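You operate a simulated robot arm through the tools that you are given. There is no shell and no other tool. Be economical: measure what you need, move in short steps, check, and stop when the job is done.

You run a simulated robot arm. Do the job below in one go: nothing can be reset, and whatever is moved stays where it is left.

TASK
Slide the yellow bin along the folding table until it stands next to the tall green can.

It is judged by the outcome, as a careful person would: the job done as asked, and still so three seconds after it is handed in. It fails if anything else is knocked over, pushed out of place, dropped, spilled or broken.

THE ROBOT
A 6-joint arm with a two-finger parallel gripper on a trunk, on a base that drives. Base frame: it is fixed to the floor where the robot stands at the start and does not move with it; the origin is under the middle of the robot, x ahead of it, y to its left, z up. Lengths are in cm, angles in rad, forces in N, time in s.
Its first joint turns from -2.897 to 2.897 rad. Payload 3.43 kg.
The tool frame sits at the grasp point between the pads (the TCP): z along the fingers, y along the line on which they close. The tips reach 3.4 cm beyond it. Largest opening 12.8 cm; finger width 2.4, thickness 1.2; the body of the gripper, 4.8 by 13 cm, starts 9.6 cm behind the TCP.
Orientation is that of the tool frame in the base frame, as a unit quaternion [x, y, z, w]. With the fingers straight down and closing along the base's y, the tool's x points along the base's -x, its y along +y and its z along -z.

THE INTERFACE
- The arm moves only by the tool apply_moves. Its argument "rows" is one flat list of numbers, 6 for each row, row after row: the shift along the tool's x, y, z in units of 500 mm (1.0 is 500 mm), then the turn, a rotation vector about the tool's x, y, z in units of 90 degrees (1.0 is 90 degrees). In form: [dx, dy, dz, rx, ry, rz, dx, dy, dz, rx, ry, rz, ...]. A call has 1 to 8 rows; each row is the pose to reach, as a shift and turn from the pose commanded when the call began, along the tool's axes at that moment. "fingers" is the gripper command, from -1 (shut) to 1 (fully open), values between in proportion, set as the call begins (left out, the last holds). A call with a number of a shift or a turn outside -1 to 1 is refused whole. A row lasts 0.2 s, in which the tool goes at most 5 cm and 0.15 rad; a call with a longer step from one row to the next is refused whole, and so is a gripper value outside its range. A pose out of reach is approached as far as the arm can. The call stops where the force on the tool passes 40 N (or 10 N more than at its start, if that is more) or the arm is blocked; 0.2 s more then pass. The fingers move at their own pace (about 15.3 cm/s each) and stop on an object; they squeeze with about 37 N. The grip force told is the motor's: it shows also when the fingers shut on nothing. Time passes only in rows, and 0.2 s behind the last, so rows that repeat a pose let the fingers close. It gives the time, the measured TCP pose, the force on the tool (base axes), the opening and the grip force at its end, in the units of the frame above (readings bear some noise).
- Cameras (640 x 400 px; columns grow to the right, rows downward): "scene" is now at [17.43, 18.74, 122.55]; the picture's right is [-0.29, -0.96, 0.00], its down [-0.33, 0.10, -0.94] and it looks along [0.90, -0.27, -0.34] (base axes); focal length 285 px, centre (320, 200). "wrist" rides on the gripper at [7.6, -1.1, -16] in the tool frame; the picture's right is [0.15, 0.99, 0.00], its down [-0.88, 0.13, -0.46] and it looks along [-0.45, 0.07, 0.89] (tool axes); focal length 234 px, centre (320, 200). There is no depth. A picture from a camera that has moved, and an enlarged one, comes with that camera's place and axes in the base frame and with its lens. The place of the scene camera against the robot may be out by one fixed shift of up to 1.2 cm in any direction.
- grab_frame(camera): a new picture of that camera. The clock stands still meanwhile.
- roll_base(legs): drives the robot by 1 to 6 legs, each [ahead, left, turn to the left] in cm, cm and rad, along the robot's own axes; the way and the turn of a leg run together, so that a leg with both is an arc; at most 150 cm and 3.142 rad a leg. The arm and the cameras ride along, it lands a little off, and it stops where it bumps. It gives what a move gives.
- pan_tilt(pan, tilt): turns the head with the scene camera to pan (to the left, within 2.496 rad either way) and tilt (down, from -0.506 to 1.204), counted from straight ahead of the robot. It gives what a move gives.
- inspect(camera, box): a new picture of the part [left, top, right, bottom] of that camera's present view, enlarged. The clock stands still meanwhile.
- finish_job(): hands the job in; it is judged then, once.

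Go step by step. Nothing tells you exact positions but the pictures and the camera data: compare them with the known pose of the tool, close in by small moves and look again before you grip or let go. The budget is 120 turns and 98 pictures, counting those below and the enlarged ones. Unless the task says otherwise, let go and move clear before handing in, and close with one line.

The tools are called after ">>>" by a JSON object that holds its "name" and its "arguments". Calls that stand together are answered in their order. apply_moves: Moves the arm, as the interface text tells. Its arguments: {"type":"object","properties":{"rows":{"type":"array","items":{"type":"number"}},"fingers":{"type":"number"}},"required":["rows"]} The other tools are called the same way: roll_base (legs) drives the base; pan_tilt (pan, tilt) turns the head that bears the scene camera; grab_frame (camera) takes a picture; inspect (camera, box) takes an enlarged picture of a part of a camera's view; finish_job () hands the job in.

At the start:

```text
time: 0.0
tcp_pos: [72.78, 13.05, 110.26]
tool_rot: [0.0, 1.0, 0.001, 0.001]
force: [-0.3, 0.3, -1.0]
width: 12.81
gripper_force: 0.1
robot x, y, heading: [0.11, -0.14, 0.001]
head pan, tilt: [-0.295, 0.347]
```

scene: 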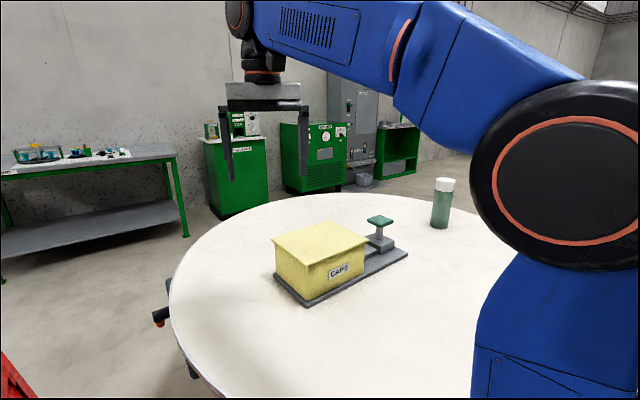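
wrist: 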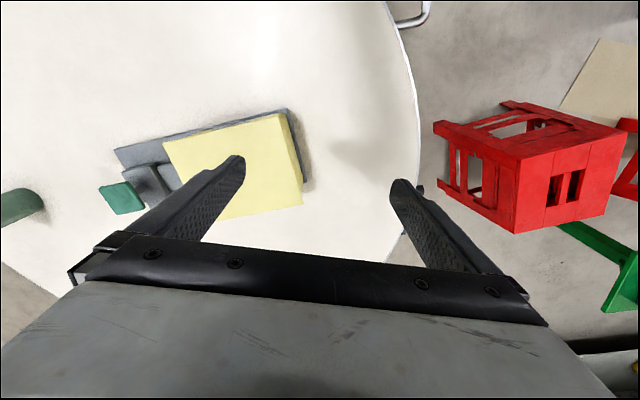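

The yellow bin seems to stand on a grey plate with a green-topped post beside it, and the green can with the white cap is further right. I'll look closer at both before I plan anything.

>>> {"name": "inspect", "arguments": {"camera": "scene", "box": [250, 160, 480, 320]}}

>>> {"name": "inspect", "arguments": {"camera": "wrist", "box": [0, 80, 320, 280]}}

```text
2.50 times, centred on (365, 240) of scene
camera zoom: at [17.43, 18.74, 122.55], right [-0.29, -0.96, 0.0], down [-0.33, 0.1, -0.94], along [0.9, -0.27, -0.34], focal length 714 px, centre (208, 100)
```

zoom: 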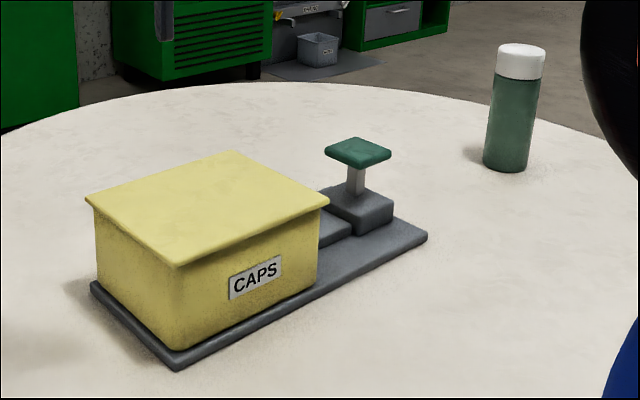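

```text
2.00 times, centred on (160, 180) of wrist
camera zoom: at [65.1, 11.78, 126.14], right [-0.15, 0.99, 0.0], down [0.88, 0.13, 0.46], along [0.45, 0.07, -0.89], focal length 468 px, centre (640, 240)
```

zoom: 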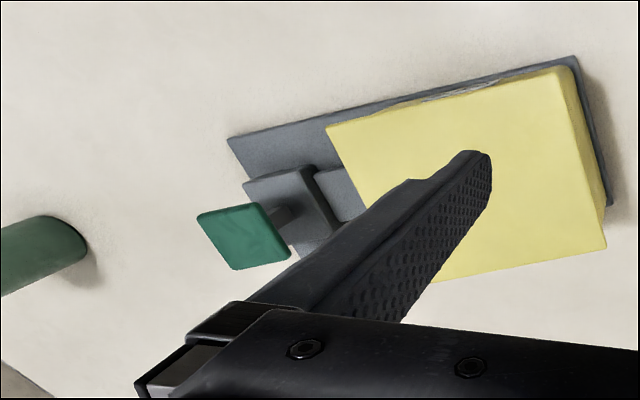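

Bin, plate and post look like one sled about 40 x 17 cm, with its near corner around (73, 5) and the handle near (92, -22). The can is near (104, -58) and the table is a circle about (97, -18) with radius 58. I want to stand further right, so first I'll look that way.

>>> {"name": "pan_tilt", "arguments": {"pan": -1.0, "tilt": 0.6}}

>>> {"name": "grab_frame", "arguments": {"camera": "scene"}}

>>> {"name": "pan_tilt", "arguments": {"pan": -1.7, "tilt": 0.8}}

>>> {"name": "grab_frame", "arguments": {"camera": "scene"}}

```text
time: 1.1
tcp_pos: [72.83, 12.85, 110.11]
tool_rot: [0.001, 1.0, 0.001, 0.0]
force: [0.3, -0.8, 0.6]
width: 12.79
gripper_force: 0.1
robot x, y, heading: [-0.25, 0.01, 0.001]
head pan, tilt: [-1.0, 0.6]
```

```text
93 pictures are left
camera scene: at [13.3, 14.02, 120.24], right [-0.84, -0.54, 0.0], down [-0.31, 0.47, -0.83], along [0.45, -0.69, -0.56], focal length 285 px, centre (320, 200)
```

scene: 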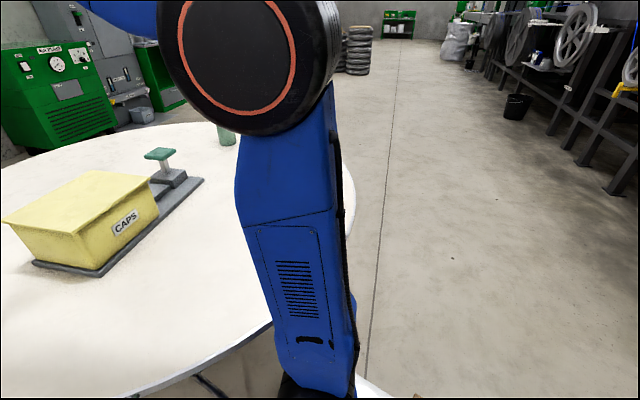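

```text
time: 2.1
tcp_pos: [72.76, 13.01, 110.34]
tool_rot: [0.001, 1.0, 0.001, 0.001]
force: [0.3, 0.6, -0.2]
width: 12.79
gripper_force: 0.0
robot x, y, heading: [0.16, 0.12, 0.007]
head pan, tilt: [-1.7, 0.799]
```

```text
92 pictures are left
camera scene: at [7.49, 13.46, 118.55], right [-0.99, 0.13, 0.0], down [0.09, 0.71, -0.7], along [-0.09, -0.69, -0.72], focal length 285 px, centre (320, 200)
```

scene: 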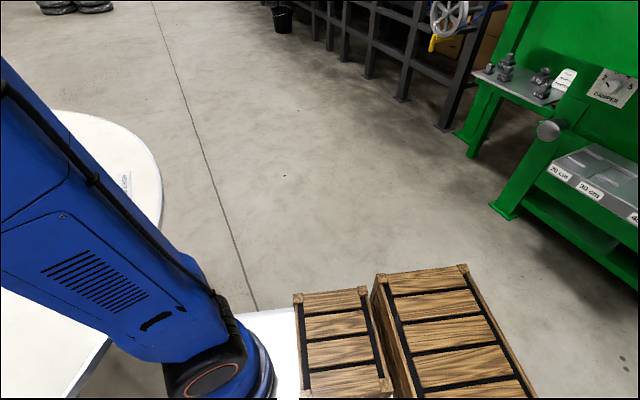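

There are wooden crates near the base's right side. I'll look further down to see where they stand.

>>> {"name": "pan_tilt", "arguments": {"pan": -1.6, "tilt": 1.2}}

>>> {"name": "grab_frame", "arguments": {"camera": "scene"}}

>>> {"name": "pan_tilt", "arguments": {"pan": 0.6, "tilt": 1.1}}

>>> {"name": "grab_frame", "arguments": {"camera": "scene"}}

```text
time: 3.0
tcp_pos: [72.67, 13.07, 110.34]
tool_rot: [0.001, 1.0, 0.0, 0.001]
force: [0.1, 0.2, -0.9]
width: 12.8
gripper_force: 0.0
robot x, y, heading: [-0.06, 0.05, -0.001]
head pan, tilt: [-1.6, 1.201]
```

```text
91 pictures are left
camera scene: at [8.35, 15.86, 115.78], right [-1.0, 0.03, 0.0], down [0.03, 0.93, -0.36], along [-0.01, -0.36, -0.93], focal length 285 px, centre (320, 200)
```

scene: 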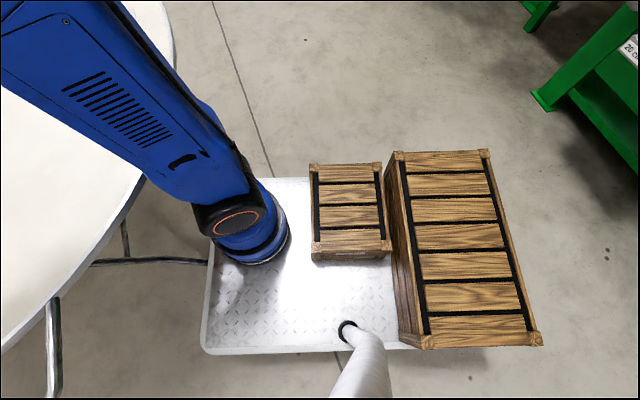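

```text
time: 5.1
tcp_pos: [72.78, 13.12, 110.24]
tool_rot: [0.001, 1.0, 0.001, 0.001]
force: [0.8, -0.2, -0.4]
width: 12.8
gripper_force: 0.0
robot x, y, heading: [0.17, -0.17, 0.0]
head pan, tilt: [0.6, 1.1]
```

```text
90 pictures are left
camera scene: at [13.73, 25.02, 116.37], right [0.56, -0.83, 0.0], down [-0.74, -0.5, -0.45], along [0.37, 0.26, -0.89], focal length 285 px, centre (320, 200)
```

scene: 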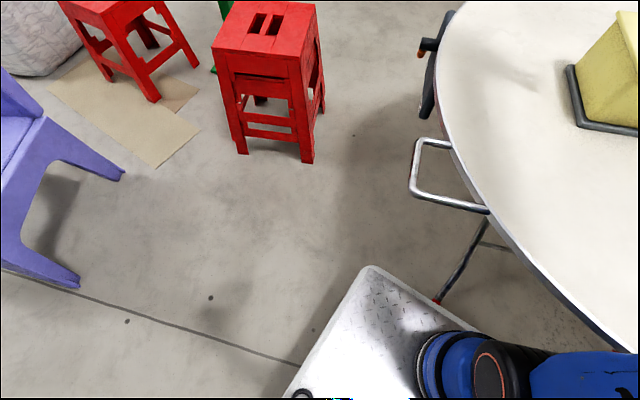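

The crates ride on the robot's own deck, and the arm's pedestal is forward at about (30, -12), so everything is within reach without driving. Two views put the knob at (90.8, -23.0, 85.8). I'll move over it at height, turned to match the sled.

>>> {"name": "apply_moves", "arguments": {"rows": [-0.04375, -0.08625, 0, 0, 0, -0.029, -0.0875, -0.1725, 0, 0, 0, -0.058, -0.13125, -0.25875, 0, 0, 0, -0.087, -0.175, -0.345, 0, 0, 0, -0.116, -0.21875, -0.43125, 0, 0, 0, -0.145, -0.2625, -0.5175, 0, 0, 0, -0.174, -0.30625, -0.60375, 0, 0, 0, -0.203, -0.35, -0.69, 0, 0, 0, -0.232], "fingers": 1}}

>>> {"name": "pan_tilt", "arguments": {"pan": -0.45, "tilt": 0.5}}

>>> {"name": "grab_frame", "arguments": {"camera": "wrist"}}

>>> {"name": "grab_frame", "arguments": {"camera": "scene"}}

```text
time: 6.9
tcp_pos: [87.96, -19.73, 111.61]
tool_rot: [-0.183, 0.983, -0.004, 0.007]
force: [-1.8, 0.1, 0.2]
width: 12.8
gripper_force: 0.1
robot x, y, heading: [-1.38, 0.69, 0.0]
head pan, tilt: [0.6, 1.1]
```

```text
time: 8.2
tcp_pos: [87.85, -19.94, 111.34]
tool_rot: [-0.18, 0.984, -0.004, 0.005]
force: [1.3, -0.8, 1.5]
width: 12.81
gripper_force: 0.0
robot x, y, heading: [-1.09, 1.17, -0.003]
head pan, tilt: [-0.45, 0.499]
```

```text
89 pictures are left
camera wrist: at [80.93, -23.72, 127.22], right [-0.49, 0.87, -0.01], down [0.77, 0.44, 0.46], along [0.41, 0.22, -0.89], focal length 234 px, centre (320, 200)
```

wrist: 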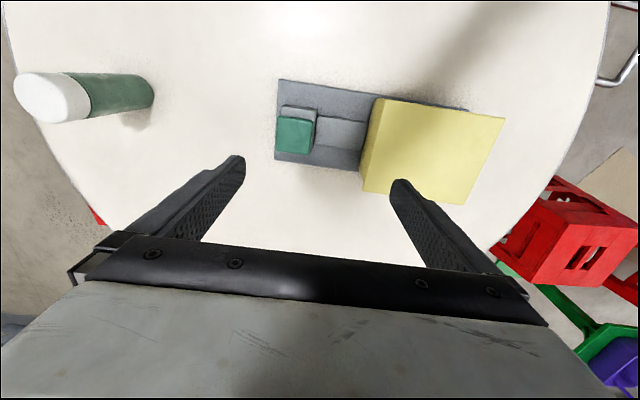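

```text
88 pictures are left
camera scene: at [14.63, 19.27, 121.16], right [-0.44, -0.9, 0.0], down [-0.42, 0.2, -0.88], along [0.79, -0.39, -0.47], focal length 285 px, centre (320, 200)
```

scene: 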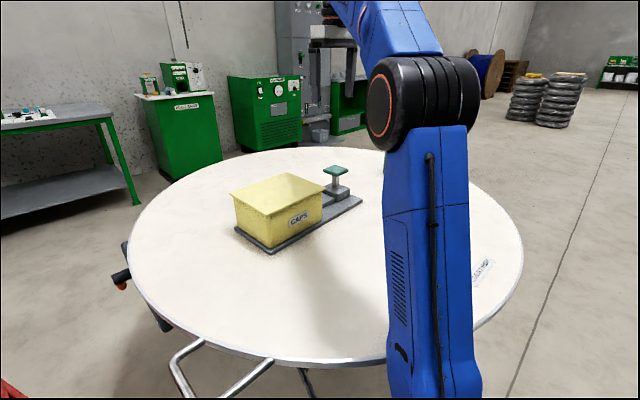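

The knob now reads (91.1, -23.6) and the tool is aligned with the sled. The base sways slightly, so I'll come down to just above the knob with the fingers partly open and check again.

>>> {"name": "apply_moves", "arguments": {"rows": [-0.0085, -0.022, 0.08, 0, 0, 0, -0.017, -0.044, 0.16, 0, 0, 0, -0.0255, -0.066, 0.24, 0, 0, 0, -0.034, -0.087, 0.32, 0, 0, 0, -0.034, -0.087, 0.32, 0, 0, 0], "fingers": 0.45}}

>>> {"name": "grab_frame", "arguments": {"camera": "wrist"}}

>>> {"name": "inspect", "arguments": {"camera": "scene", "box": [220, 100, 420, 260]}}

```text
time: 9.4
tcp_pos: [91.82, -23.45, 95.13]
tool_rot: [-0.181, 0.983, -0.005, 0.005]
force: [-0.2, 0.0, 1.3]
width: 9.26
gripper_force: 0.0
robot x, y, heading: [-1.19, 1.34, 0.006]
head pan, tilt: [-0.45, 0.499]
```

```text
87 pictures are left
camera wrist: at [84.8, -27.14, 111.02], right [-0.49, 0.87, -0.01], down [0.77, 0.44, 0.46], along [0.41, 0.22, -0.89], focal length 234 px, centre (320, 200)
```

wrist: 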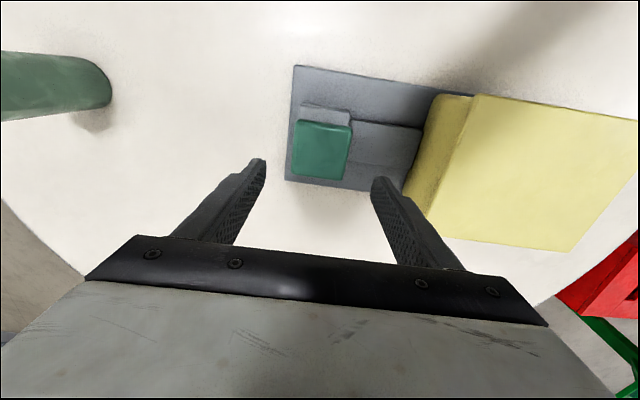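

```text
2.50 times, centred on (320, 180) of scene
camera zoom: at [14.8, 19.34, 121.16], right [-0.43, -0.9, 0.0], down [-0.42, 0.2, -0.88], along [0.79, -0.38, -0.47], focal length 714 px, centre (320, 250)
```

zoom: 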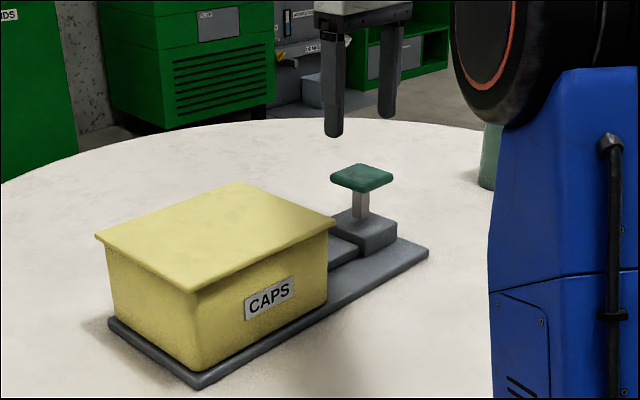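

The knob is at (91.0, -23.7) and about 6 cm wide, just off the TCP line. I'll shift slightly and go down to z about 84.5, not closing yet.

>>> {"name": "apply_moves", "arguments": {"rows": [0.018, 0, 0.05, 0, 0, 0, 0.018, 0, 0.1, 0, 0, 0, 0.018, 0, 0.15, 0, 0, 0, 0.018, 0, 0.212, 0, 0, 0, 0.018, 0, 0.212, 0, 0, 0]}}

>>> {"name": "grab_frame", "arguments": {"camera": "wrist"}}

>>> {"name": "inspect", "arguments": {"camera": "scene", "box": [280, 120, 400, 220]}}

```text
time: 10.6
tcp_pos: [91.17, -23.89, 84.9]
tool_rot: [-0.18, 0.984, -0.002, 0.005]
force: [0.2, 0.8, -0.5]
width: 9.28
gripper_force: 0.0
robot x, y, heading: [-0.59, 0.72, -0.0]
head pan, tilt: [-0.45, 0.499]
```

```text
85 pictures are left
camera wrist: at [84.07, -27.68, 100.79], right [-0.49, 0.87, -0.01], down [0.77, 0.44, 0.46], along [0.41, 0.22, -0.89], focal length 234 px, centre (320, 200)
```

wrist: 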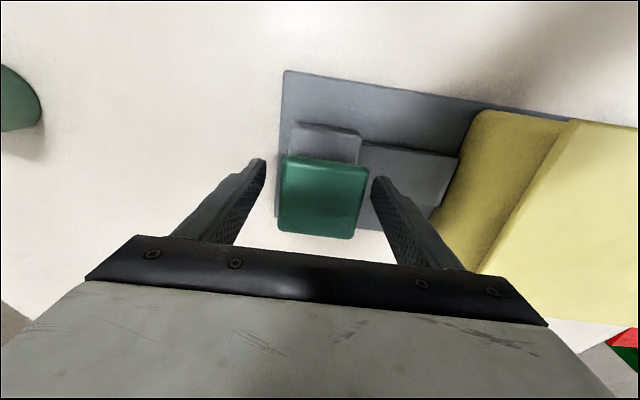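

```text
4.00 times, centred on (340, 170) of scene
camera zoom: at [15.04, 18.99, 121.16], right [-0.43, -0.9, 0.0], down [-0.42, 0.2, -0.88], along [0.79, -0.39, -0.47], focal length 1142 px, centre (240, 320)
```

zoom: 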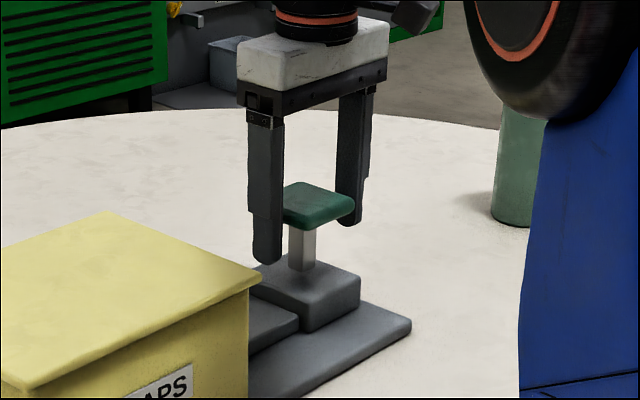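

The fingers straddle the knob and clear the block and lid. Closing on it now.

>>> {"name": "apply_moves", "arguments": {"rows": [0, 0, 0.008, 0, 0, 0, 0, 0, 0.008, 0, 0, 0, 0, 0, 0.008, 0, 0, 0, 0, 0, 0.008, 0, 0, 0], "fingers": -1}}

>>> {"name": "grab_frame", "arguments": {"camera": "wrist"}}

```text
time: 11.6
tcp_pos: [90.92, -23.97, 84.46]
tool_rot: [-0.181, 0.983, -0.003, 0.004]
force: [0.3, 4.8, 4.7]
width: 6.37
gripper_force: 37.0
robot x, y, heading: [-0.88, 0.87, -0.001]
head pan, tilt: [-0.45, 0.499]
```

```text
83 pictures are left
camera wrist: at [84.05, -27.72, 100.33], right [-0.49, 0.87, -0.01], down [0.77, 0.44, 0.46], along [0.41, 0.22, -0.89], focal length 234 px, centre (320, 200)
```

wrist: 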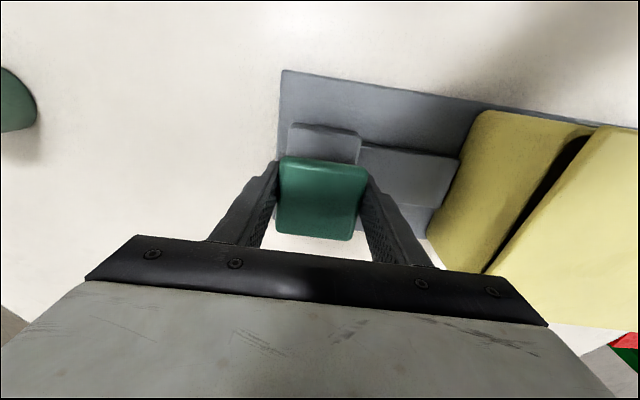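

The lid opened a crack when I gripped and pressed, so the green knob is a lever that works the lid and not a handle. I'll let go, rise and see whether the lid shuts.

>>> {"name": "apply_moves", "arguments": {"rows": [0, 0, -0.006, 0, 0, 0, 0, 0, -0.006, 0, 0, 0, 0, 0, -0.006, 0, 0, 0, 0, 0, -0.08, 0, 0, 0, 0, 0, -0.16, 0, 0, 0, 0, 0, -0.24, 0, 0, 0, 0, 0, -0.32, 0, 0, 0, 0, 0, -0.32, 0, 0, 0], "fingers": 0.45}}

>>> {"name": "grab_frame", "arguments": {"camera": "wrist"}}

>>> {"name": "inspect", "arguments": {"camera": "scene", "box": [220, 100, 420, 260]}}

```text
time: 13.4
tcp_pos: [90.56, -23.85, 100.76]
tool_rot: [-0.182, 0.983, -0.004, 0.006]
force: [-0.5, 0.3, 0.3]
width: 9.27
gripper_force: 0.0
robot x, y, heading: [-1.05, 0.99, 0.001]
head pan, tilt: [-0.45, 0.499]
```

```text
82 pictures are left
camera wrist: at [83.61, -27.58, 116.56], right [-0.49, 0.87, -0.01], down [0.77, 0.44, 0.46], along [0.41, 0.22, -0.89], focal length 234 px, centre (320, 200)
```

wrist: 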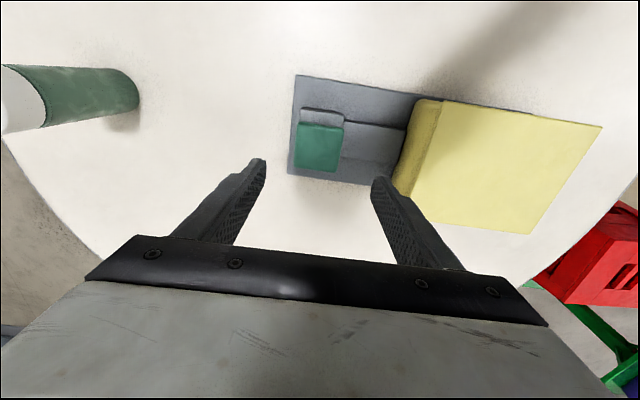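

```text
2.50 times, centred on (320, 180) of scene
camera zoom: at [14.67, 18.86, 121.22], right [-0.44, -0.9, 0.0], down [-0.42, 0.2, -0.88], along [0.79, -0.38, -0.47], focal length 714 px, centre (320, 250)
```

zoom: 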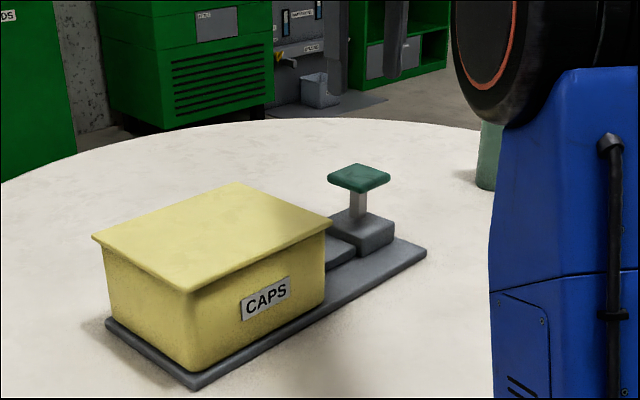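

The lid is shut again and the knob springs back: it's a press lever, so I must not load it. Instead I'll grip the rigid grey block under it across the sled, so I'll turn the tool a quarter turn up here.

>>> {"name": "apply_moves", "arguments": {"rows": [0, 0, 0, 0, 0, -0.09, 0, 0, 0, 0, 0, -0.18, 0, 0, 0, 0, 0, -0.27, 0, 0, 0, 0, 0, -0.36, 0, 0, 0, 0, 0, -0.45, 0, 0, 0, 0, 0, -0.54]}}

>>> {"name": "apply_moves", "arguments": {"rows": [0, 0, 0, 0, 0, -0.09, 0, 0, 0, 0, 0, -0.18, 0, 0, 0, 0, 0, -0.27, 0, 0, 0, 0, 0, -0.36, 0, 0, 0, 0, 0, -0.45, 0, 0, 0, 0, 0, -0.46, 0, 0, 0, 0, 0, -0.46]}}

>>> {"name": "grab_frame", "arguments": {"camera": "wrist"}}

```text
time: 14.8
tcp_pos: [90.65, -23.98, 100.2]
tool_rot: [-0.57, 0.821, -0.005, 0.004]
force: [1.1, 0.2, 0.7]
width: 9.27
gripper_force: 0.0
robot x, y, heading: [-0.87, 0.15, 0.004]
head pan, tilt: [-0.45, 0.499]
```

```text
time: 16.4
tcp_pos: [90.61, -24.14, 100.33]
tool_rot: [0.824, -0.567, 0.006, -0.001]
force: [0.3, 1.0, 0.2]
width: 9.3
gripper_force: 0.0
robot x, y, heading: [-1.39, 0.32, -0.004]
head pan, tilt: [-0.45, 0.499]
```

```text
80 pictures are left
camera wrist: at [94.06, -30.78, 116.28], right [-0.87, -0.49, -0.01], down [-0.44, 0.78, 0.45], along [-0.21, 0.39, -0.89], focal length 234 px, centre (320, 200)
```

wrist: 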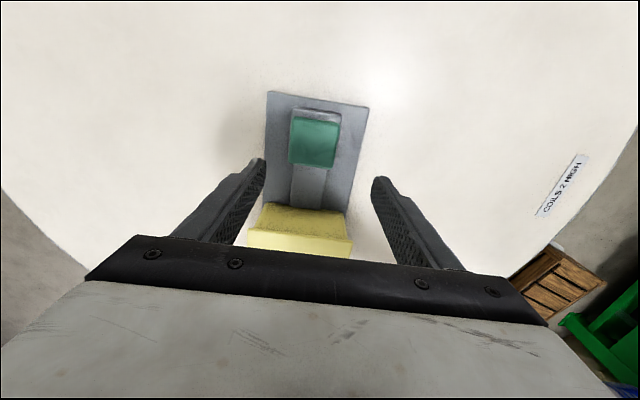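

From this side the block looks wider than the knob, which is what I need. I'll centre and come down to just above the knob for another check.

>>> {"name": "apply_moves", "arguments": {"rows": [0.012, -0.01, 0.06, 0, 0, 0, 0.024, -0.019, 0.12, 0, 0, 0, 0.024, -0.019, 0.166, 0, 0, 0, 0.024, -0.019, 0.166, 0, 0, 0], "fingers": 0.6}}

>>> {"name": "grab_frame", "arguments": {"camera": "wrist"}}

>>> {"name": "inspect", "arguments": {"camera": "scene", "box": [280, 120, 400, 220]}}

```text
time: 17.4
tcp_pos: [91.68, -24.9, 92.08]
tool_rot: [0.823, -0.568, 0.007, -0.001]
force: [1.1, -0.4, -0.7]
width: 10.25
gripper_force: 0.1
robot x, y, heading: [-1.35, 0.79, -0.0]
head pan, tilt: [-0.45, 0.499]
```

```text
79 pictures are left
camera wrist: at [95.26, -31.7, 108.04], right [-0.87, -0.49, -0.01], down [-0.44, 0.78, 0.45], along [-0.21, 0.39, -0.89], focal length 234 px, centre (320, 200)
```

wrist: 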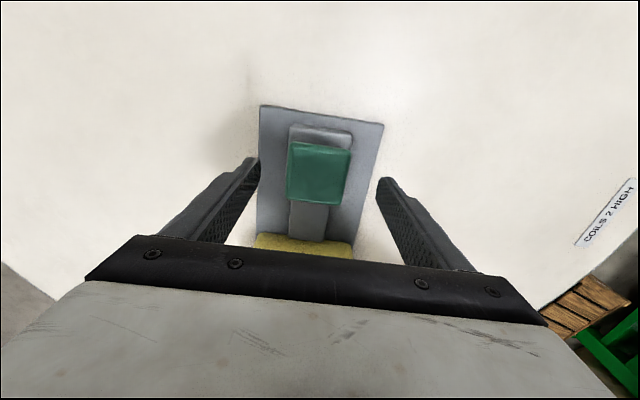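

```text
4.00 times, centred on (340, 170) of scene
camera zoom: at [14.63, 18.93, 121.17], right [-0.44, -0.9, 0.0], down [-0.42, 0.2, -0.88], along [0.79, -0.39, -0.47], focal length 1142 px, centre (240, 320)
```

zoom: 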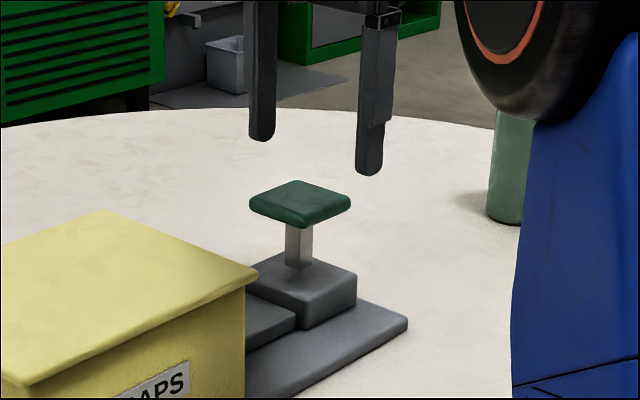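

The block is about 7.8 cm wide against 6.2 for the knob, and the tool is centred on both. I'll go down so that the tips flank the block just above the plate.

>>> {"name": "apply_moves", "arguments": {"rows": [0, 0, 0.06, 0, 0, 0, 0, 0, 0.12, 0, 0, 0, 0, 0, 0.18, 0, 0, 0, 0, 0, 0.22, 0, 0, 0, 0, 0, 0.24, 0, 0, 0, 0, 0, 0.24, 0, 0, 0]}}

>>> {"name": "grab_frame", "arguments": {"camera": "wrist"}}

>>> {"name": "inspect", "arguments": {"camera": "scene", "box": [280, 120, 400, 220]}}

```text
time: 18.8
tcp_pos: [91.65, -25.04, 79.87]
tool_rot: [0.823, -0.568, 0.006, -0.002]
force: [0.4, 1.8, -0.7]
width: 10.24
gripper_force: 0.1
robot x, y, heading: [-1.75, 0.79, -0.003]
head pan, tilt: [-0.45, 0.499]
```

```text
77 pictures are left
camera wrist: at [95.05, -31.65, 95.98], right [-0.87, -0.49, -0.01], down [-0.44, 0.78, 0.45], along [-0.21, 0.39, -0.89], focal length 234 px, centre (320, 200)
```

wrist: 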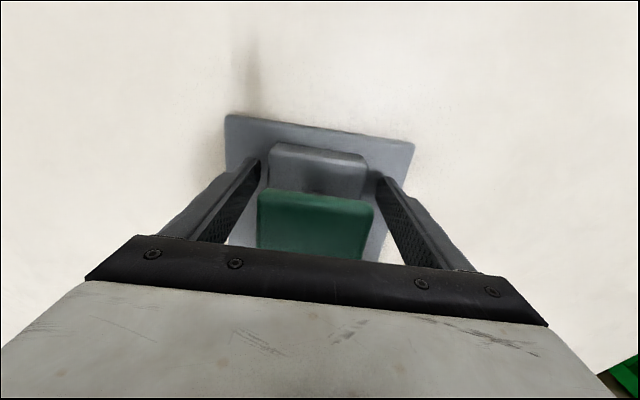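

```text
4.00 times, centred on (340, 170) of scene
camera zoom: at [14.37, 18.82, 121.18], right [-0.44, -0.9, 0.0], down [-0.42, 0.2, -0.88], along [0.79, -0.39, -0.47], focal length 1142 px, centre (240, 320)
```

zoom: 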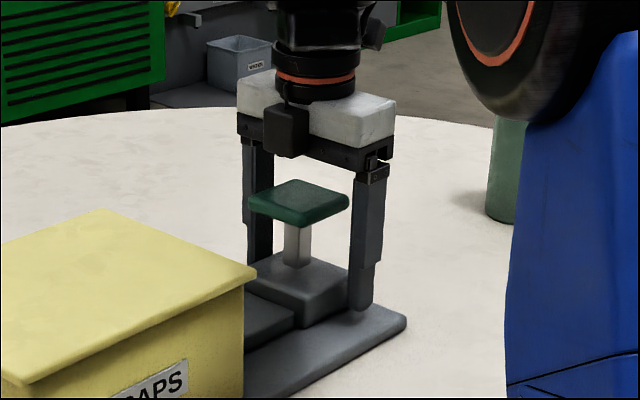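

The tips flank the block and clear the plate, and the knob is free. Closing now, with no vertical motion.

>>> {"name": "apply_moves", "arguments": {"rows": [0, 0, 0, 0, 0, 0, 0, 0, 0, 0, 0, 0, 0, 0, 0, 0, 0, 0], "fingers": -1}}

>>> {"name": "grab_frame", "arguments": {"camera": "wrist"}}

>>> {"name": "inspect", "arguments": {"camera": "scene", "box": [220, 100, 420, 260]}}

```text
time: 19.6
tcp_pos: [91.54, -24.91, 80.08]
tool_rot: [0.823, -0.568, 0.007, -0.002]
force: [2.8, 0.0, 0.0]
width: 7.96
gripper_force: 36.5
robot x, y, heading: [-1.78, 0.93, -0.002]
head pan, tilt: [-0.45, 0.499]
```

```text
75 pictures are left
camera wrist: at [95.05, -31.64, 96.05], right [-0.87, -0.49, -0.01], down [-0.44, 0.78, 0.45], along [-0.21, 0.39, -0.9], focal length 234 px, centre (320, 200)
```

wrist: 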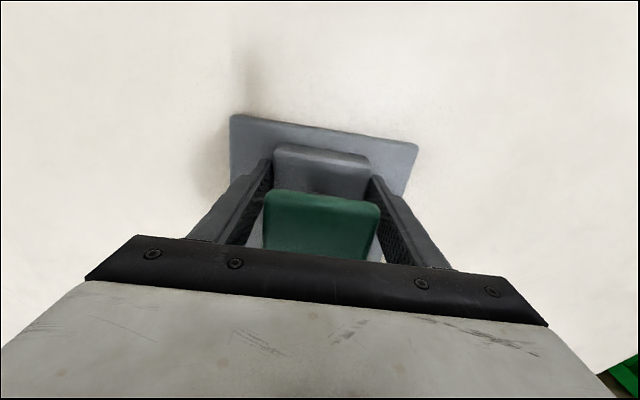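

```text
2.50 times, centred on (320, 180) of scene
camera zoom: at [14.33, 18.79, 121.19], right [-0.44, -0.9, 0.0], down [-0.42, 0.2, -0.88], along [0.79, -0.39, -0.47], focal length 714 px, centre (320, 250)
```

zoom: 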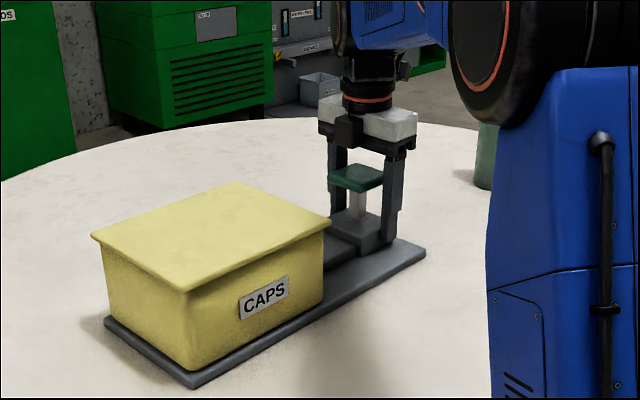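

I have the block at 7.96 cm and the lid stayed shut. The plan is to draw the sled towards the can while turning it clockwise, so that the bin's long side ends up beside the can and the lever end stays on the table. First a short test drag.

>>> {"name": "apply_moves", "arguments": {"rows": [0.0248, 0.0178, 0, 0, 0, 0.023, 0.0495, 0.0355, 0, 0, 0, 0.046, 0.0743, 0.0533, 0, 0, 0, 0.069, 0.099, 0.071, 0, 0, 0, 0.0915, 0.099, 0.071, 0, 0, 0, 0.0915]}}

>>> {"name": "grab_frame", "arguments": {"camera": "scene"}}

>>> {"name": "grab_frame", "arguments": {"camera": "wrist"}}

```text
time: 20.8
tcp_pos: [90.38, -29.92, 80.01]
tool_rot: [0.781, -0.625, 0.006, -0.001]
force: [-1.0, 4.1, 0.0]
width: 8.0
gripper_force: 36.6
robot x, y, heading: [-1.11, 1.28, 0.004]
head pan, tilt: [-0.45, 0.499]
```

```text
73 pictures are left
camera scene: at [14.42, 19.69, 121.18], right [-0.44, -0.9, 0.0], down [-0.42, 0.2, -0.88], along [0.79, -0.39, -0.47], focal length 285 px, centre (320, 200)
```

scene: 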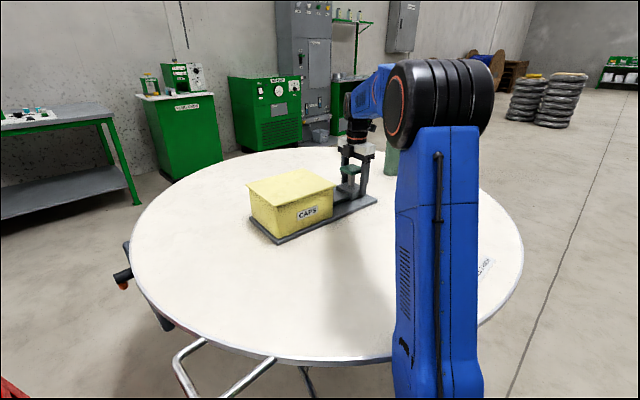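

```text
72 pictures are left
camera wrist: at [92.87, -37.06, 96.05], right [-0.93, -0.36, -0.01], down [-0.32, 0.83, 0.45], along [-0.15, 0.42, -0.89], focal length 234 px, centre (320, 200)
```

wrist: 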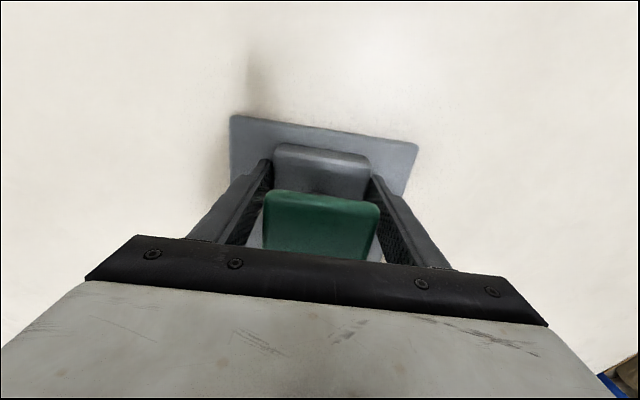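

The sled follows the tool rigidly with only about 4 N of drag, and the lid is still shut. I'll go on with the drag and turn, keeping to the near side of the can.

>>> {"name": "apply_moves", "arguments": {"rows": [0.023, 0.0135, 0, 0, 0, 0.022, 0.0455, 0.027, 0, 0, 0, 0.044, 0.068, 0.0405, 0, 0, 0, 0.066, 0.091, 0.054, 0, 0, 0, 0.088, 0.114, 0.0675, 0, 0, 0, 0.11, 0.1365, 0.081, 0, 0, 0, 0.132, 0.159, 0.0945, 0, 0, 0, 0.154, 0.182, 0.108, 0, 0, 0, 0.176]}}

>>> {"name": "grab_frame", "arguments": {"camera": "wrist"}}

>>> {"name": "grab_frame", "arguments": {"camera": "scene"}}

```text
time: 22.6
tcp_pos: [87.55, -37.95, 80.11]
tool_rot: [-0.69, 0.723, -0.007, 0.002]
force: [-2.0, 2.6, -0.3]
width: 7.98
gripper_force: 37.3
robot x, y, heading: [-0.82, 2.59, 0.01]
head pan, tilt: [-0.45, 0.499]
```

```text
71 pictures are left
camera wrist: at [88.01, -45.49, 96.06], right [-0.99, -0.1, -0.01], down [-0.09, 0.89, 0.45], along [-0.03, 0.45, -0.89], focal length 234 px, centre (320, 200)
```

wrist: 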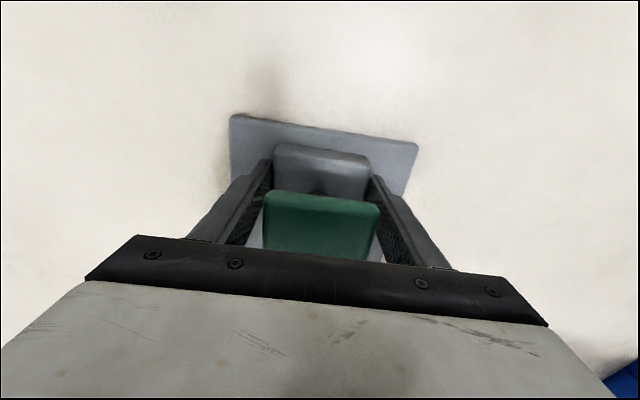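

```text
70 pictures are left
camera scene: at [14.38, 20.94, 121.17], right [-0.43, -0.9, 0.0], down [-0.43, 0.2, -0.88], along [0.8, -0.38, -0.47], focal length 285 px, centre (320, 200)
```

scene: 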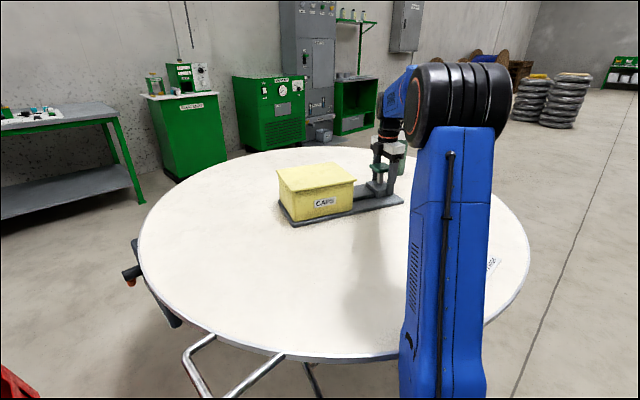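

All is steady. The next stretch takes the lever end down the near side of the can.

>>> {"name": "apply_moves", "arguments": {"rows": [0.043, 0.01, 0, 0, 0, 0.035, 0.086, 0.02, 0, 0, 0, 0.07, 0.129, 0.031, 0, 0, 0, 0.105, 0.172, 0.041, 0, 0, 0, 0.14, 0.215, 0.051, 0, 0, 0, 0.175, 0.258, 0.061, 0, 0, 0, 0.21, 0.301, 0.072, 0, 0, 0, 0.245, 0.344, 0.082, 0, 0, 0, 0.281]}}

>>> {"name": "grab_frame", "arguments": {"camera": "wrist"}}

>>> {"name": "grab_frame", "arguments": {"camera": "scene"}}

```text
time: 24.4
tcp_pos: [83.74, -50.51, 80.19]
tool_rot: [-0.526, 0.85, -0.007, 0.004]
force: [0.7, 2.0, 0.2]
width: 7.96
gripper_force: 36.9
robot x, y, heading: [-1.99, 4.75, 0.036]
head pan, tilt: [-0.45, 0.499]
```

```text
69 pictures are left
camera wrist: at [81.07, -57.75, 96.14], right [-0.95, 0.31, -0.01], down [0.27, 0.85, 0.45], along [0.15, 0.43, -0.89], focal length 234 px, centre (320, 200)
```

wrist: 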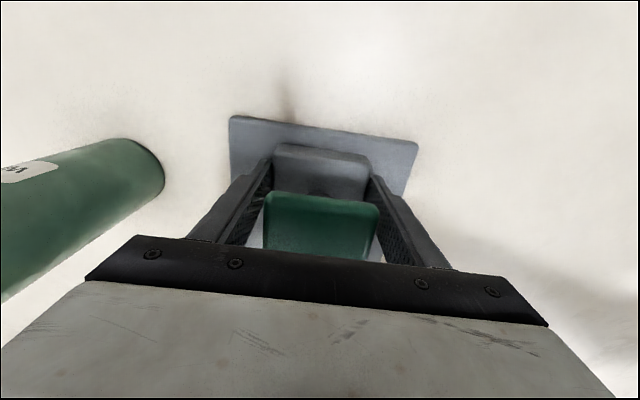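

```text
68 pictures are left
camera scene: at [12.98, 23.66, 121.2], right [-0.4, -0.92, 0.0], down [-0.43, 0.19, -0.88], along [0.81, -0.36, -0.47], focal length 285 px, centre (320, 200)
```

scene: 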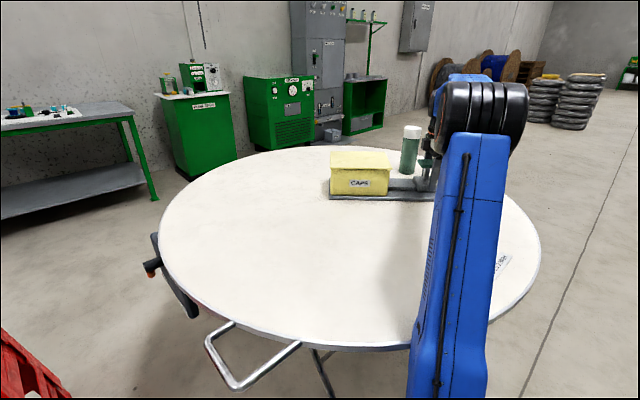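

The can's base reads (103, -55) from here, with about 7 cm to the plate's side. I'll keep turning until the bin's long side faces the can, leaving a small margin, then fine-tune.

>>> {"name": "apply_moves", "arguments": {"rows": [0.024, 0.004, 0, 0, 0, 0.0255, 0.048, 0.008, 0, 0, 0, 0.051, 0.072, 0.012, 0, 0, 0, 0.0765, 0.096, 0.016, 0, 0, 0, 0.102, 0.12, 0.02, 0, 0, 0, 0.1275, 0.145, 0.025, 0, 0, 0, 0.153, 0.169, 0.029, 0, 0, 0, 0.1785, 0.193, 0.033, 0, 0, 0, 0.204]}}

>>> {"name": "grab_frame", "arguments": {"camera": "wrist"}}

>>> {"name": "inspect", "arguments": {"camera": "scene", "box": [280, 80, 520, 240]}}

```text
time: 26.2
tcp_pos: [78.58, -56.35, 80.01]
tool_rot: [-0.39, 0.921, -0.006, 0.004]
force: [5.6, 8.0, -0.4]
width: 7.97
gripper_force: 36.9
robot x, y, heading: [-1.77, 5.67, 0.05]
head pan, tilt: [-0.45, 0.499]
```

```text
67 pictures are left
camera wrist: at [73.95, -62.51, 96.0], right [-0.81, 0.58, -0.01], down [0.51, 0.73, 0.46], along [0.28, 0.36, -0.89], focal length 234 px, centre (320, 200)
```

wrist: 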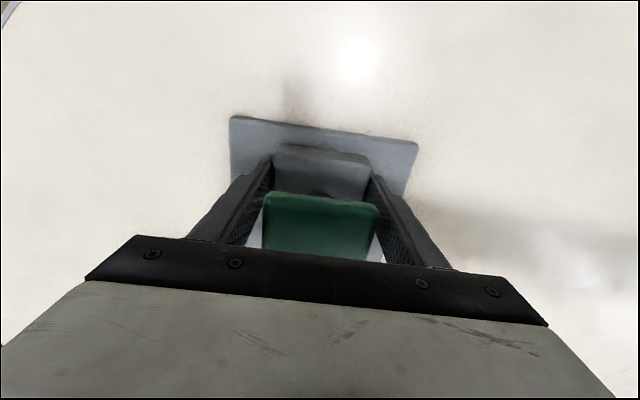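

```text
2.50 times, centred on (400, 160) of scene
camera zoom: at [13.22, 24.7, 121.15], right [-0.39, -0.92, 0.0], down [-0.43, 0.18, -0.88], along [0.81, -0.35, -0.47], focal length 714 px, centre (120, 300)
```

zoom: 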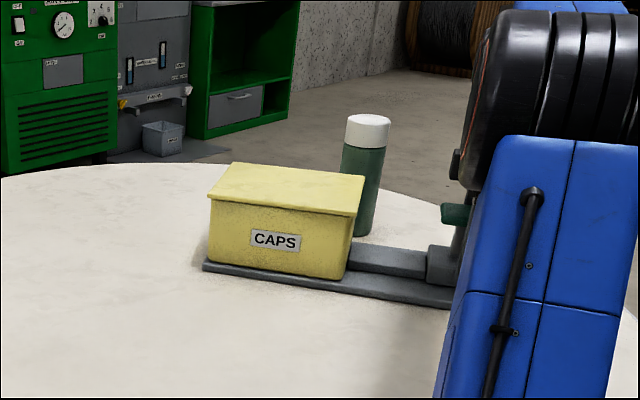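

The bin's long side now faces the can, with roughly a 5 cm gap, and the can stands by the bin's near end. I'll slide about 3.5 cm further along the sled's axis and 2.5 cm towards the can.

>>> {"name": "apply_moves", "arguments": {"rows": [0.0175, -0.0125, 0, 0, 0, 0, 0.035, -0.025, 0, 0, 0, 0, 0.0525, -0.0375, 0, 0, 0, 0, 0.07, -0.05, 0, 0, 0, 0, 0.07, -0.05, 0, 0, 0, 0]}}

>>> {"name": "inspect", "arguments": {"camera": "scene", "box": [280, 80, 520, 240]}}

```text
time: 27.4
tcp_pos: [77.79, -59.94, 80.22]
tool_rot: [-0.391, 0.921, -0.007, 0.004]
force: [3.6, 4.4, 0.2]
width: 7.99
gripper_force: 36.8
robot x, y, heading: [-2.4, 5.95, 0.054]
head pan, tilt: [-0.45, 0.499]
```

```text
2.50 times, centred on (400, 160) of scene
camera zoom: at [12.63, 25.3, 121.15], right [-0.39, -0.92, 0.0], down [-0.43, 0.18, -0.88], along [0.81, -0.34, -0.47], focal length 714 px, centre (120, 300)
```

zoom: 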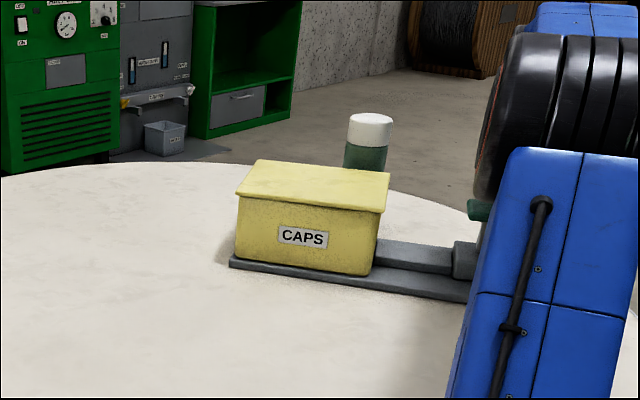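

The bin now stands in front of the can as seen from here. I'll open the fingers, rise straight up and measure the gap from above.

>>> {"name": "apply_moves", "arguments": {"rows": [0, 0, 0, 0, 0, 0, 0, 0, 0, 0, 0, 0, 0, 0, -0.06, 0, 0, 0, 0, 0, -0.12, 0, 0, 0, 0, 0, -0.2, 0, 0, 0, 0, 0, -0.3, 0, 0, 0, 0, 0, -0.4, 0, 0, 0, 0, 0, -0.5, 0, 0, 0], "fingers": 0.55}}

>>> {"name": "grab_frame", "arguments": {"camera": "wrist"}}

>>> {"name": "grab_frame", "arguments": {"camera": "scene"}}

```text
time: 29.2
tcp_pos: [74.38, -58.38, 104.51]
tool_rot: [-0.389, 0.921, -0.009, 0.006]
force: [0.1, -1.4, 1.9]
width: 9.92
gripper_force: 0.2
out of reach, approached as far as the arm can: row 8
robot x, y, heading: [-4.33, 7.65, 0.047]
head pan, tilt: [-0.45, 0.499]
```

```text
64 pictures are left
camera wrist: at [69.49, -64.47, 120.51], right [-0.81, 0.59, -0.02], down [0.51, 0.73, 0.46], along [0.28, 0.36, -0.89], focal length 234 px, centre (320, 200)
```

wrist: 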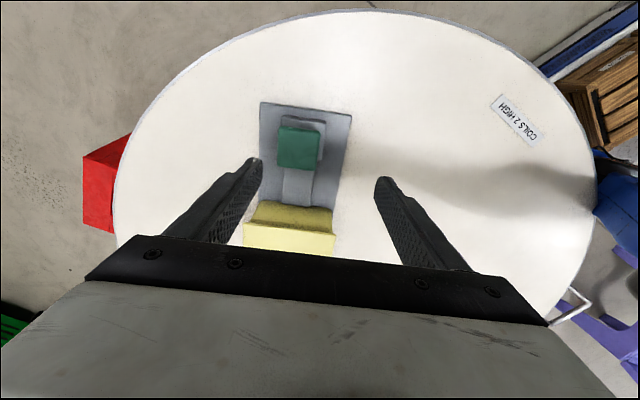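

```text
63 pictures are left
camera scene: at [10.44, 26.25, 121.26], right [-0.4, -0.92, 0.0], down [-0.43, 0.19, -0.88], along [0.81, -0.35, -0.47], focal length 285 px, centre (320, 200)
```

scene: 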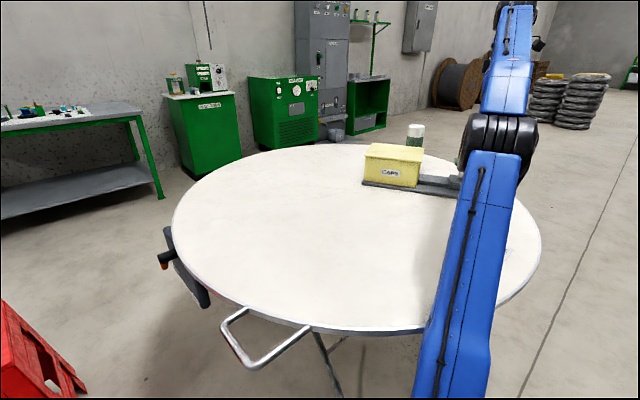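

The robot has drifted back by about (-4, +8) under arm reaction, so I'll drive it back to where it started. The tool is well above everything. Then I'll turn the tool so the wrist camera can look down into the gap.

>>> {"name": "roll_base", "arguments": {"legs": [[4, -8, -0.047]]}}

>>> {"name": "apply_moves", "arguments": {"rows": [0, 0, 0, 0, 0, -0.09, 0, 0, 0, 0, 0, -0.18, 0, 0, 0, 0, 0, -0.27, 0, 0, 0, 0, 0, -0.36, 0, 0, 0, 0, 0, -0.45, 0, 0, 0, 0, 0, -0.54, 0, 0, 0, 0, 0, -0.63, 0, 0, 0, 0, 0, -0.72]}}

```text
time: 29.9
tcp_pos: [74.03, -58.59, 104.3]
tool_rot: [-0.386, 0.922, -0.009, 0.005]
force: [0.4, -0.6, 0.8]
width: 9.91
gripper_force: 0.0
robot x, y, heading: [-4.91, 7.53, 0.041]
head pan, tilt: [-0.45, 0.499]
stopped in leg 1: the robot was blocked; the commanded pose is now the measured one
```

```text
time: 31.7
tcp_pos: [73.92, -58.58, 104.09]
tool_rot: [0.821, -0.571, 0.008, 0.0]
force: [0.1, 0.4, -0.3]
width: 9.92
gripper_force: 0.0
robot x, y, heading: [-5.05, 7.75, 0.04]
head pan, tilt: [-0.45, 0.499]
```

The base was blocked, probably by a table leg, so I won't push it. I can still reach from here. I'll move the tool above the bin to look down at the gap.

>>> {"name": "apply_moves", "arguments": {"rows": [-0.02, -0.063, 0, 0, 0, -0.03, -0.04, -0.127, 0, 0, 0, -0.06, -0.06, -0.19, 0, 0, 0, -0.09, -0.08, -0.253, 0, 0, 0, -0.12, -0.093, -0.317, 0, 0, 0, -0.15, -0.106, -0.38, 0, 0, 0, -0.18, -0.106, -0.38, 0, 0, 0, -0.2]}}

>>> {"name": "grab_frame", "arguments": {"camera": "wrist"}}

>>> {"name": "pan_tilt", "arguments": {"pan": -0.4, "tilt": 1.1}}

>>> {"name": "grab_frame", "arguments": {"camera": "scene"}}

```text
time: 33.3
tcp_pos: [84.06, -50.48, 104.0]
tool_rot: [0.89, -0.456, 0.019, 0.001]
force: [-0.5, -0.8, -0.3]
width: 9.91
gripper_force: 0.1
out of reach, approached as far as the arm can: row 3, 4, 5, 6, 7
robot x, y, heading: [-6.13, 6.22, 0.011]
head pan, tilt: [-0.45, 0.499]
```

```text
62 pictures are left
camera wrist: at [88.88, -55.75, 120.18], right [-0.71, -0.7, -0.01], down [-0.64, 0.65, 0.42], along [-0.29, 0.31, -0.91], focal length 234 px, centre (320, 200)
```

wrist: 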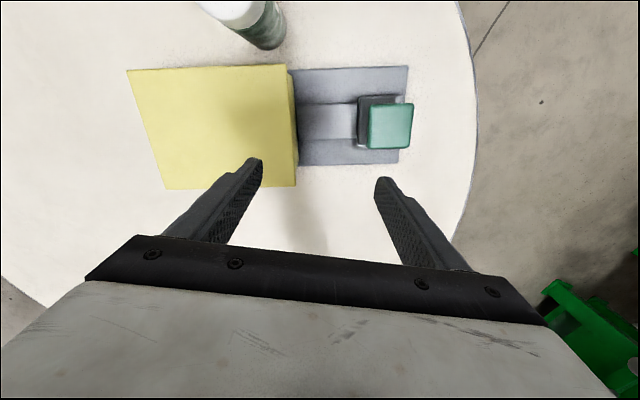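

```text
time: 34.3
tcp_pos: [84.16, -50.62, 103.91]
tool_rot: [0.891, -0.454, 0.018, 0.002]
force: [-0.3, 0.1, -0.7]
width: 9.94
gripper_force: 0.0
robot x, y, heading: [-6.47, 6.26, 0.012]
head pan, tilt: [-0.4, 1.1]
```

```text
61 pictures are left
camera scene: at [6.03, 25.64, 116.78], right [-0.38, -0.92, 0.0], down [-0.82, 0.34, -0.47], along [0.44, -0.18, -0.88], focal length 285 px, centre (320, 200)
```

scene: 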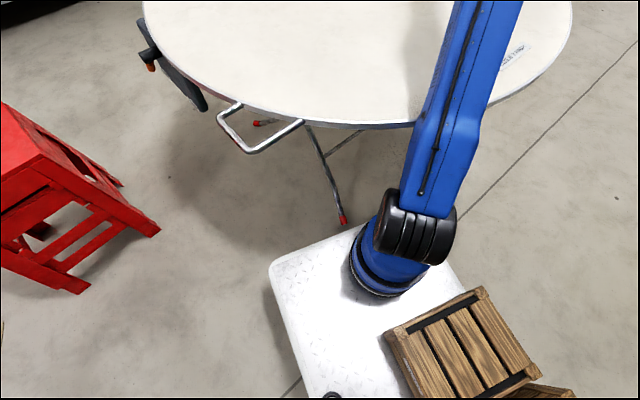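

The table foot hasn't moved. From above, the can stands beside the bin's long side with a gap of about 3 cm and the lid is shut. One enlarged look to confirm.

>>> {"name": "inspect", "arguments": {"camera": "wrist", "box": [110, 0, 430, 200]}}

```text
2.00 times, centred on (270, 100) of wrist
camera zoom: at [88.91, -55.78, 120.07], right [-0.72, -0.7, -0.01], down [-0.64, 0.65, 0.42], along [-0.29, 0.31, -0.91], focal length 468 px, centre (420, 400)
```

zoom: 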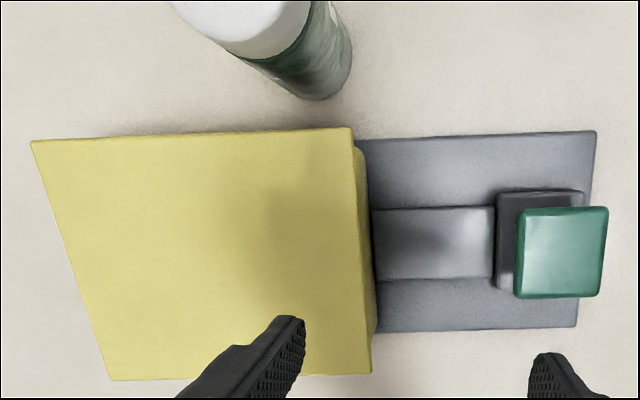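

The can stands beside the bin's flank with a gap of about 3 cm. Bin and plate are fully on the table, the lid is shut and the can is untouched. I'll draw the arm back a little and hand in.

>>> {"name": "apply_moves", "arguments": {"rows": [-0.05, 0, 0, 0, 0, 0, -0.1, 0, 0, 0, 0, 0, -0.15, 0, 0, 0, 0, 0, -0.2, 0, 0, 0, 0, 0, -0.25, 0, 0, 0, 0, 0, -0.25, 0, 0, 0, 0, 0]}}

>>> {"name": "pan_tilt", "arguments": {"pan": -0.5, "tilt": 0.5}}

>>> {"name": "grab_frame", "arguments": {"camera": "scene"}}

```text
time: 35.7
tcp_pos: [81.07, -36.56, 101.74]
tool_rot: [0.9, -0.436, 0.006, 0.002]
force: [-0.4, -0.4, -0.2]
width: 9.92
gripper_force: 0.1
robot x, y, heading: [-4.18, 7.5, 0.042]
head pan, tilt: [-0.4, 1.1]
```

```text
time: 36.7
tcp_pos: [81.05, -36.57, 101.57]
tool_rot: [0.9, -0.436, 0.005, 0.002]
force: [0.0, 0.0, 0.1]
width: 9.95
gripper_force: 0.1
robot x, y, heading: [-4.7, 8.17, 0.044]
head pan, tilt: [-0.499, 0.499]
```

```text
59 pictures are left
camera scene: at [11.21, 25.51, 121.14], right [-0.44, -0.9, 0.0], down [-0.43, 0.21, -0.88], along [0.79, -0.39, -0.48], focal length 285 px, centre (320, 200)
```

scene: 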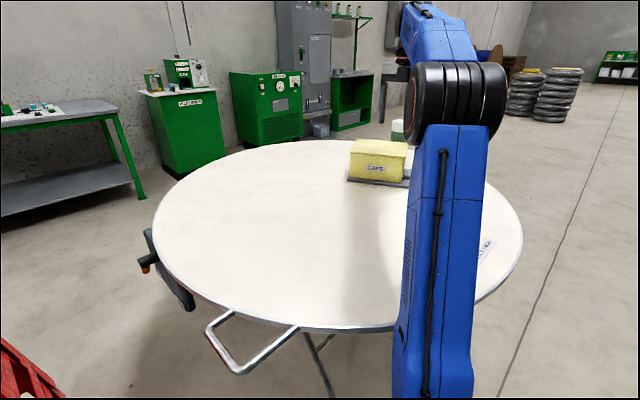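

The arm is clear, the bin stands beside the upright can, and its lid is closed. I'm handing in.

>>> {"name": "finish_job", "arguments": {}}

```text
The job is handed in.
```

The yellow bin now stands next to the tall green can, about 3 cm away, with its lid shut. Nothing else on the table was moved; early on I pressed the lid lever by mistake and the lid opened briefly, then closed again.
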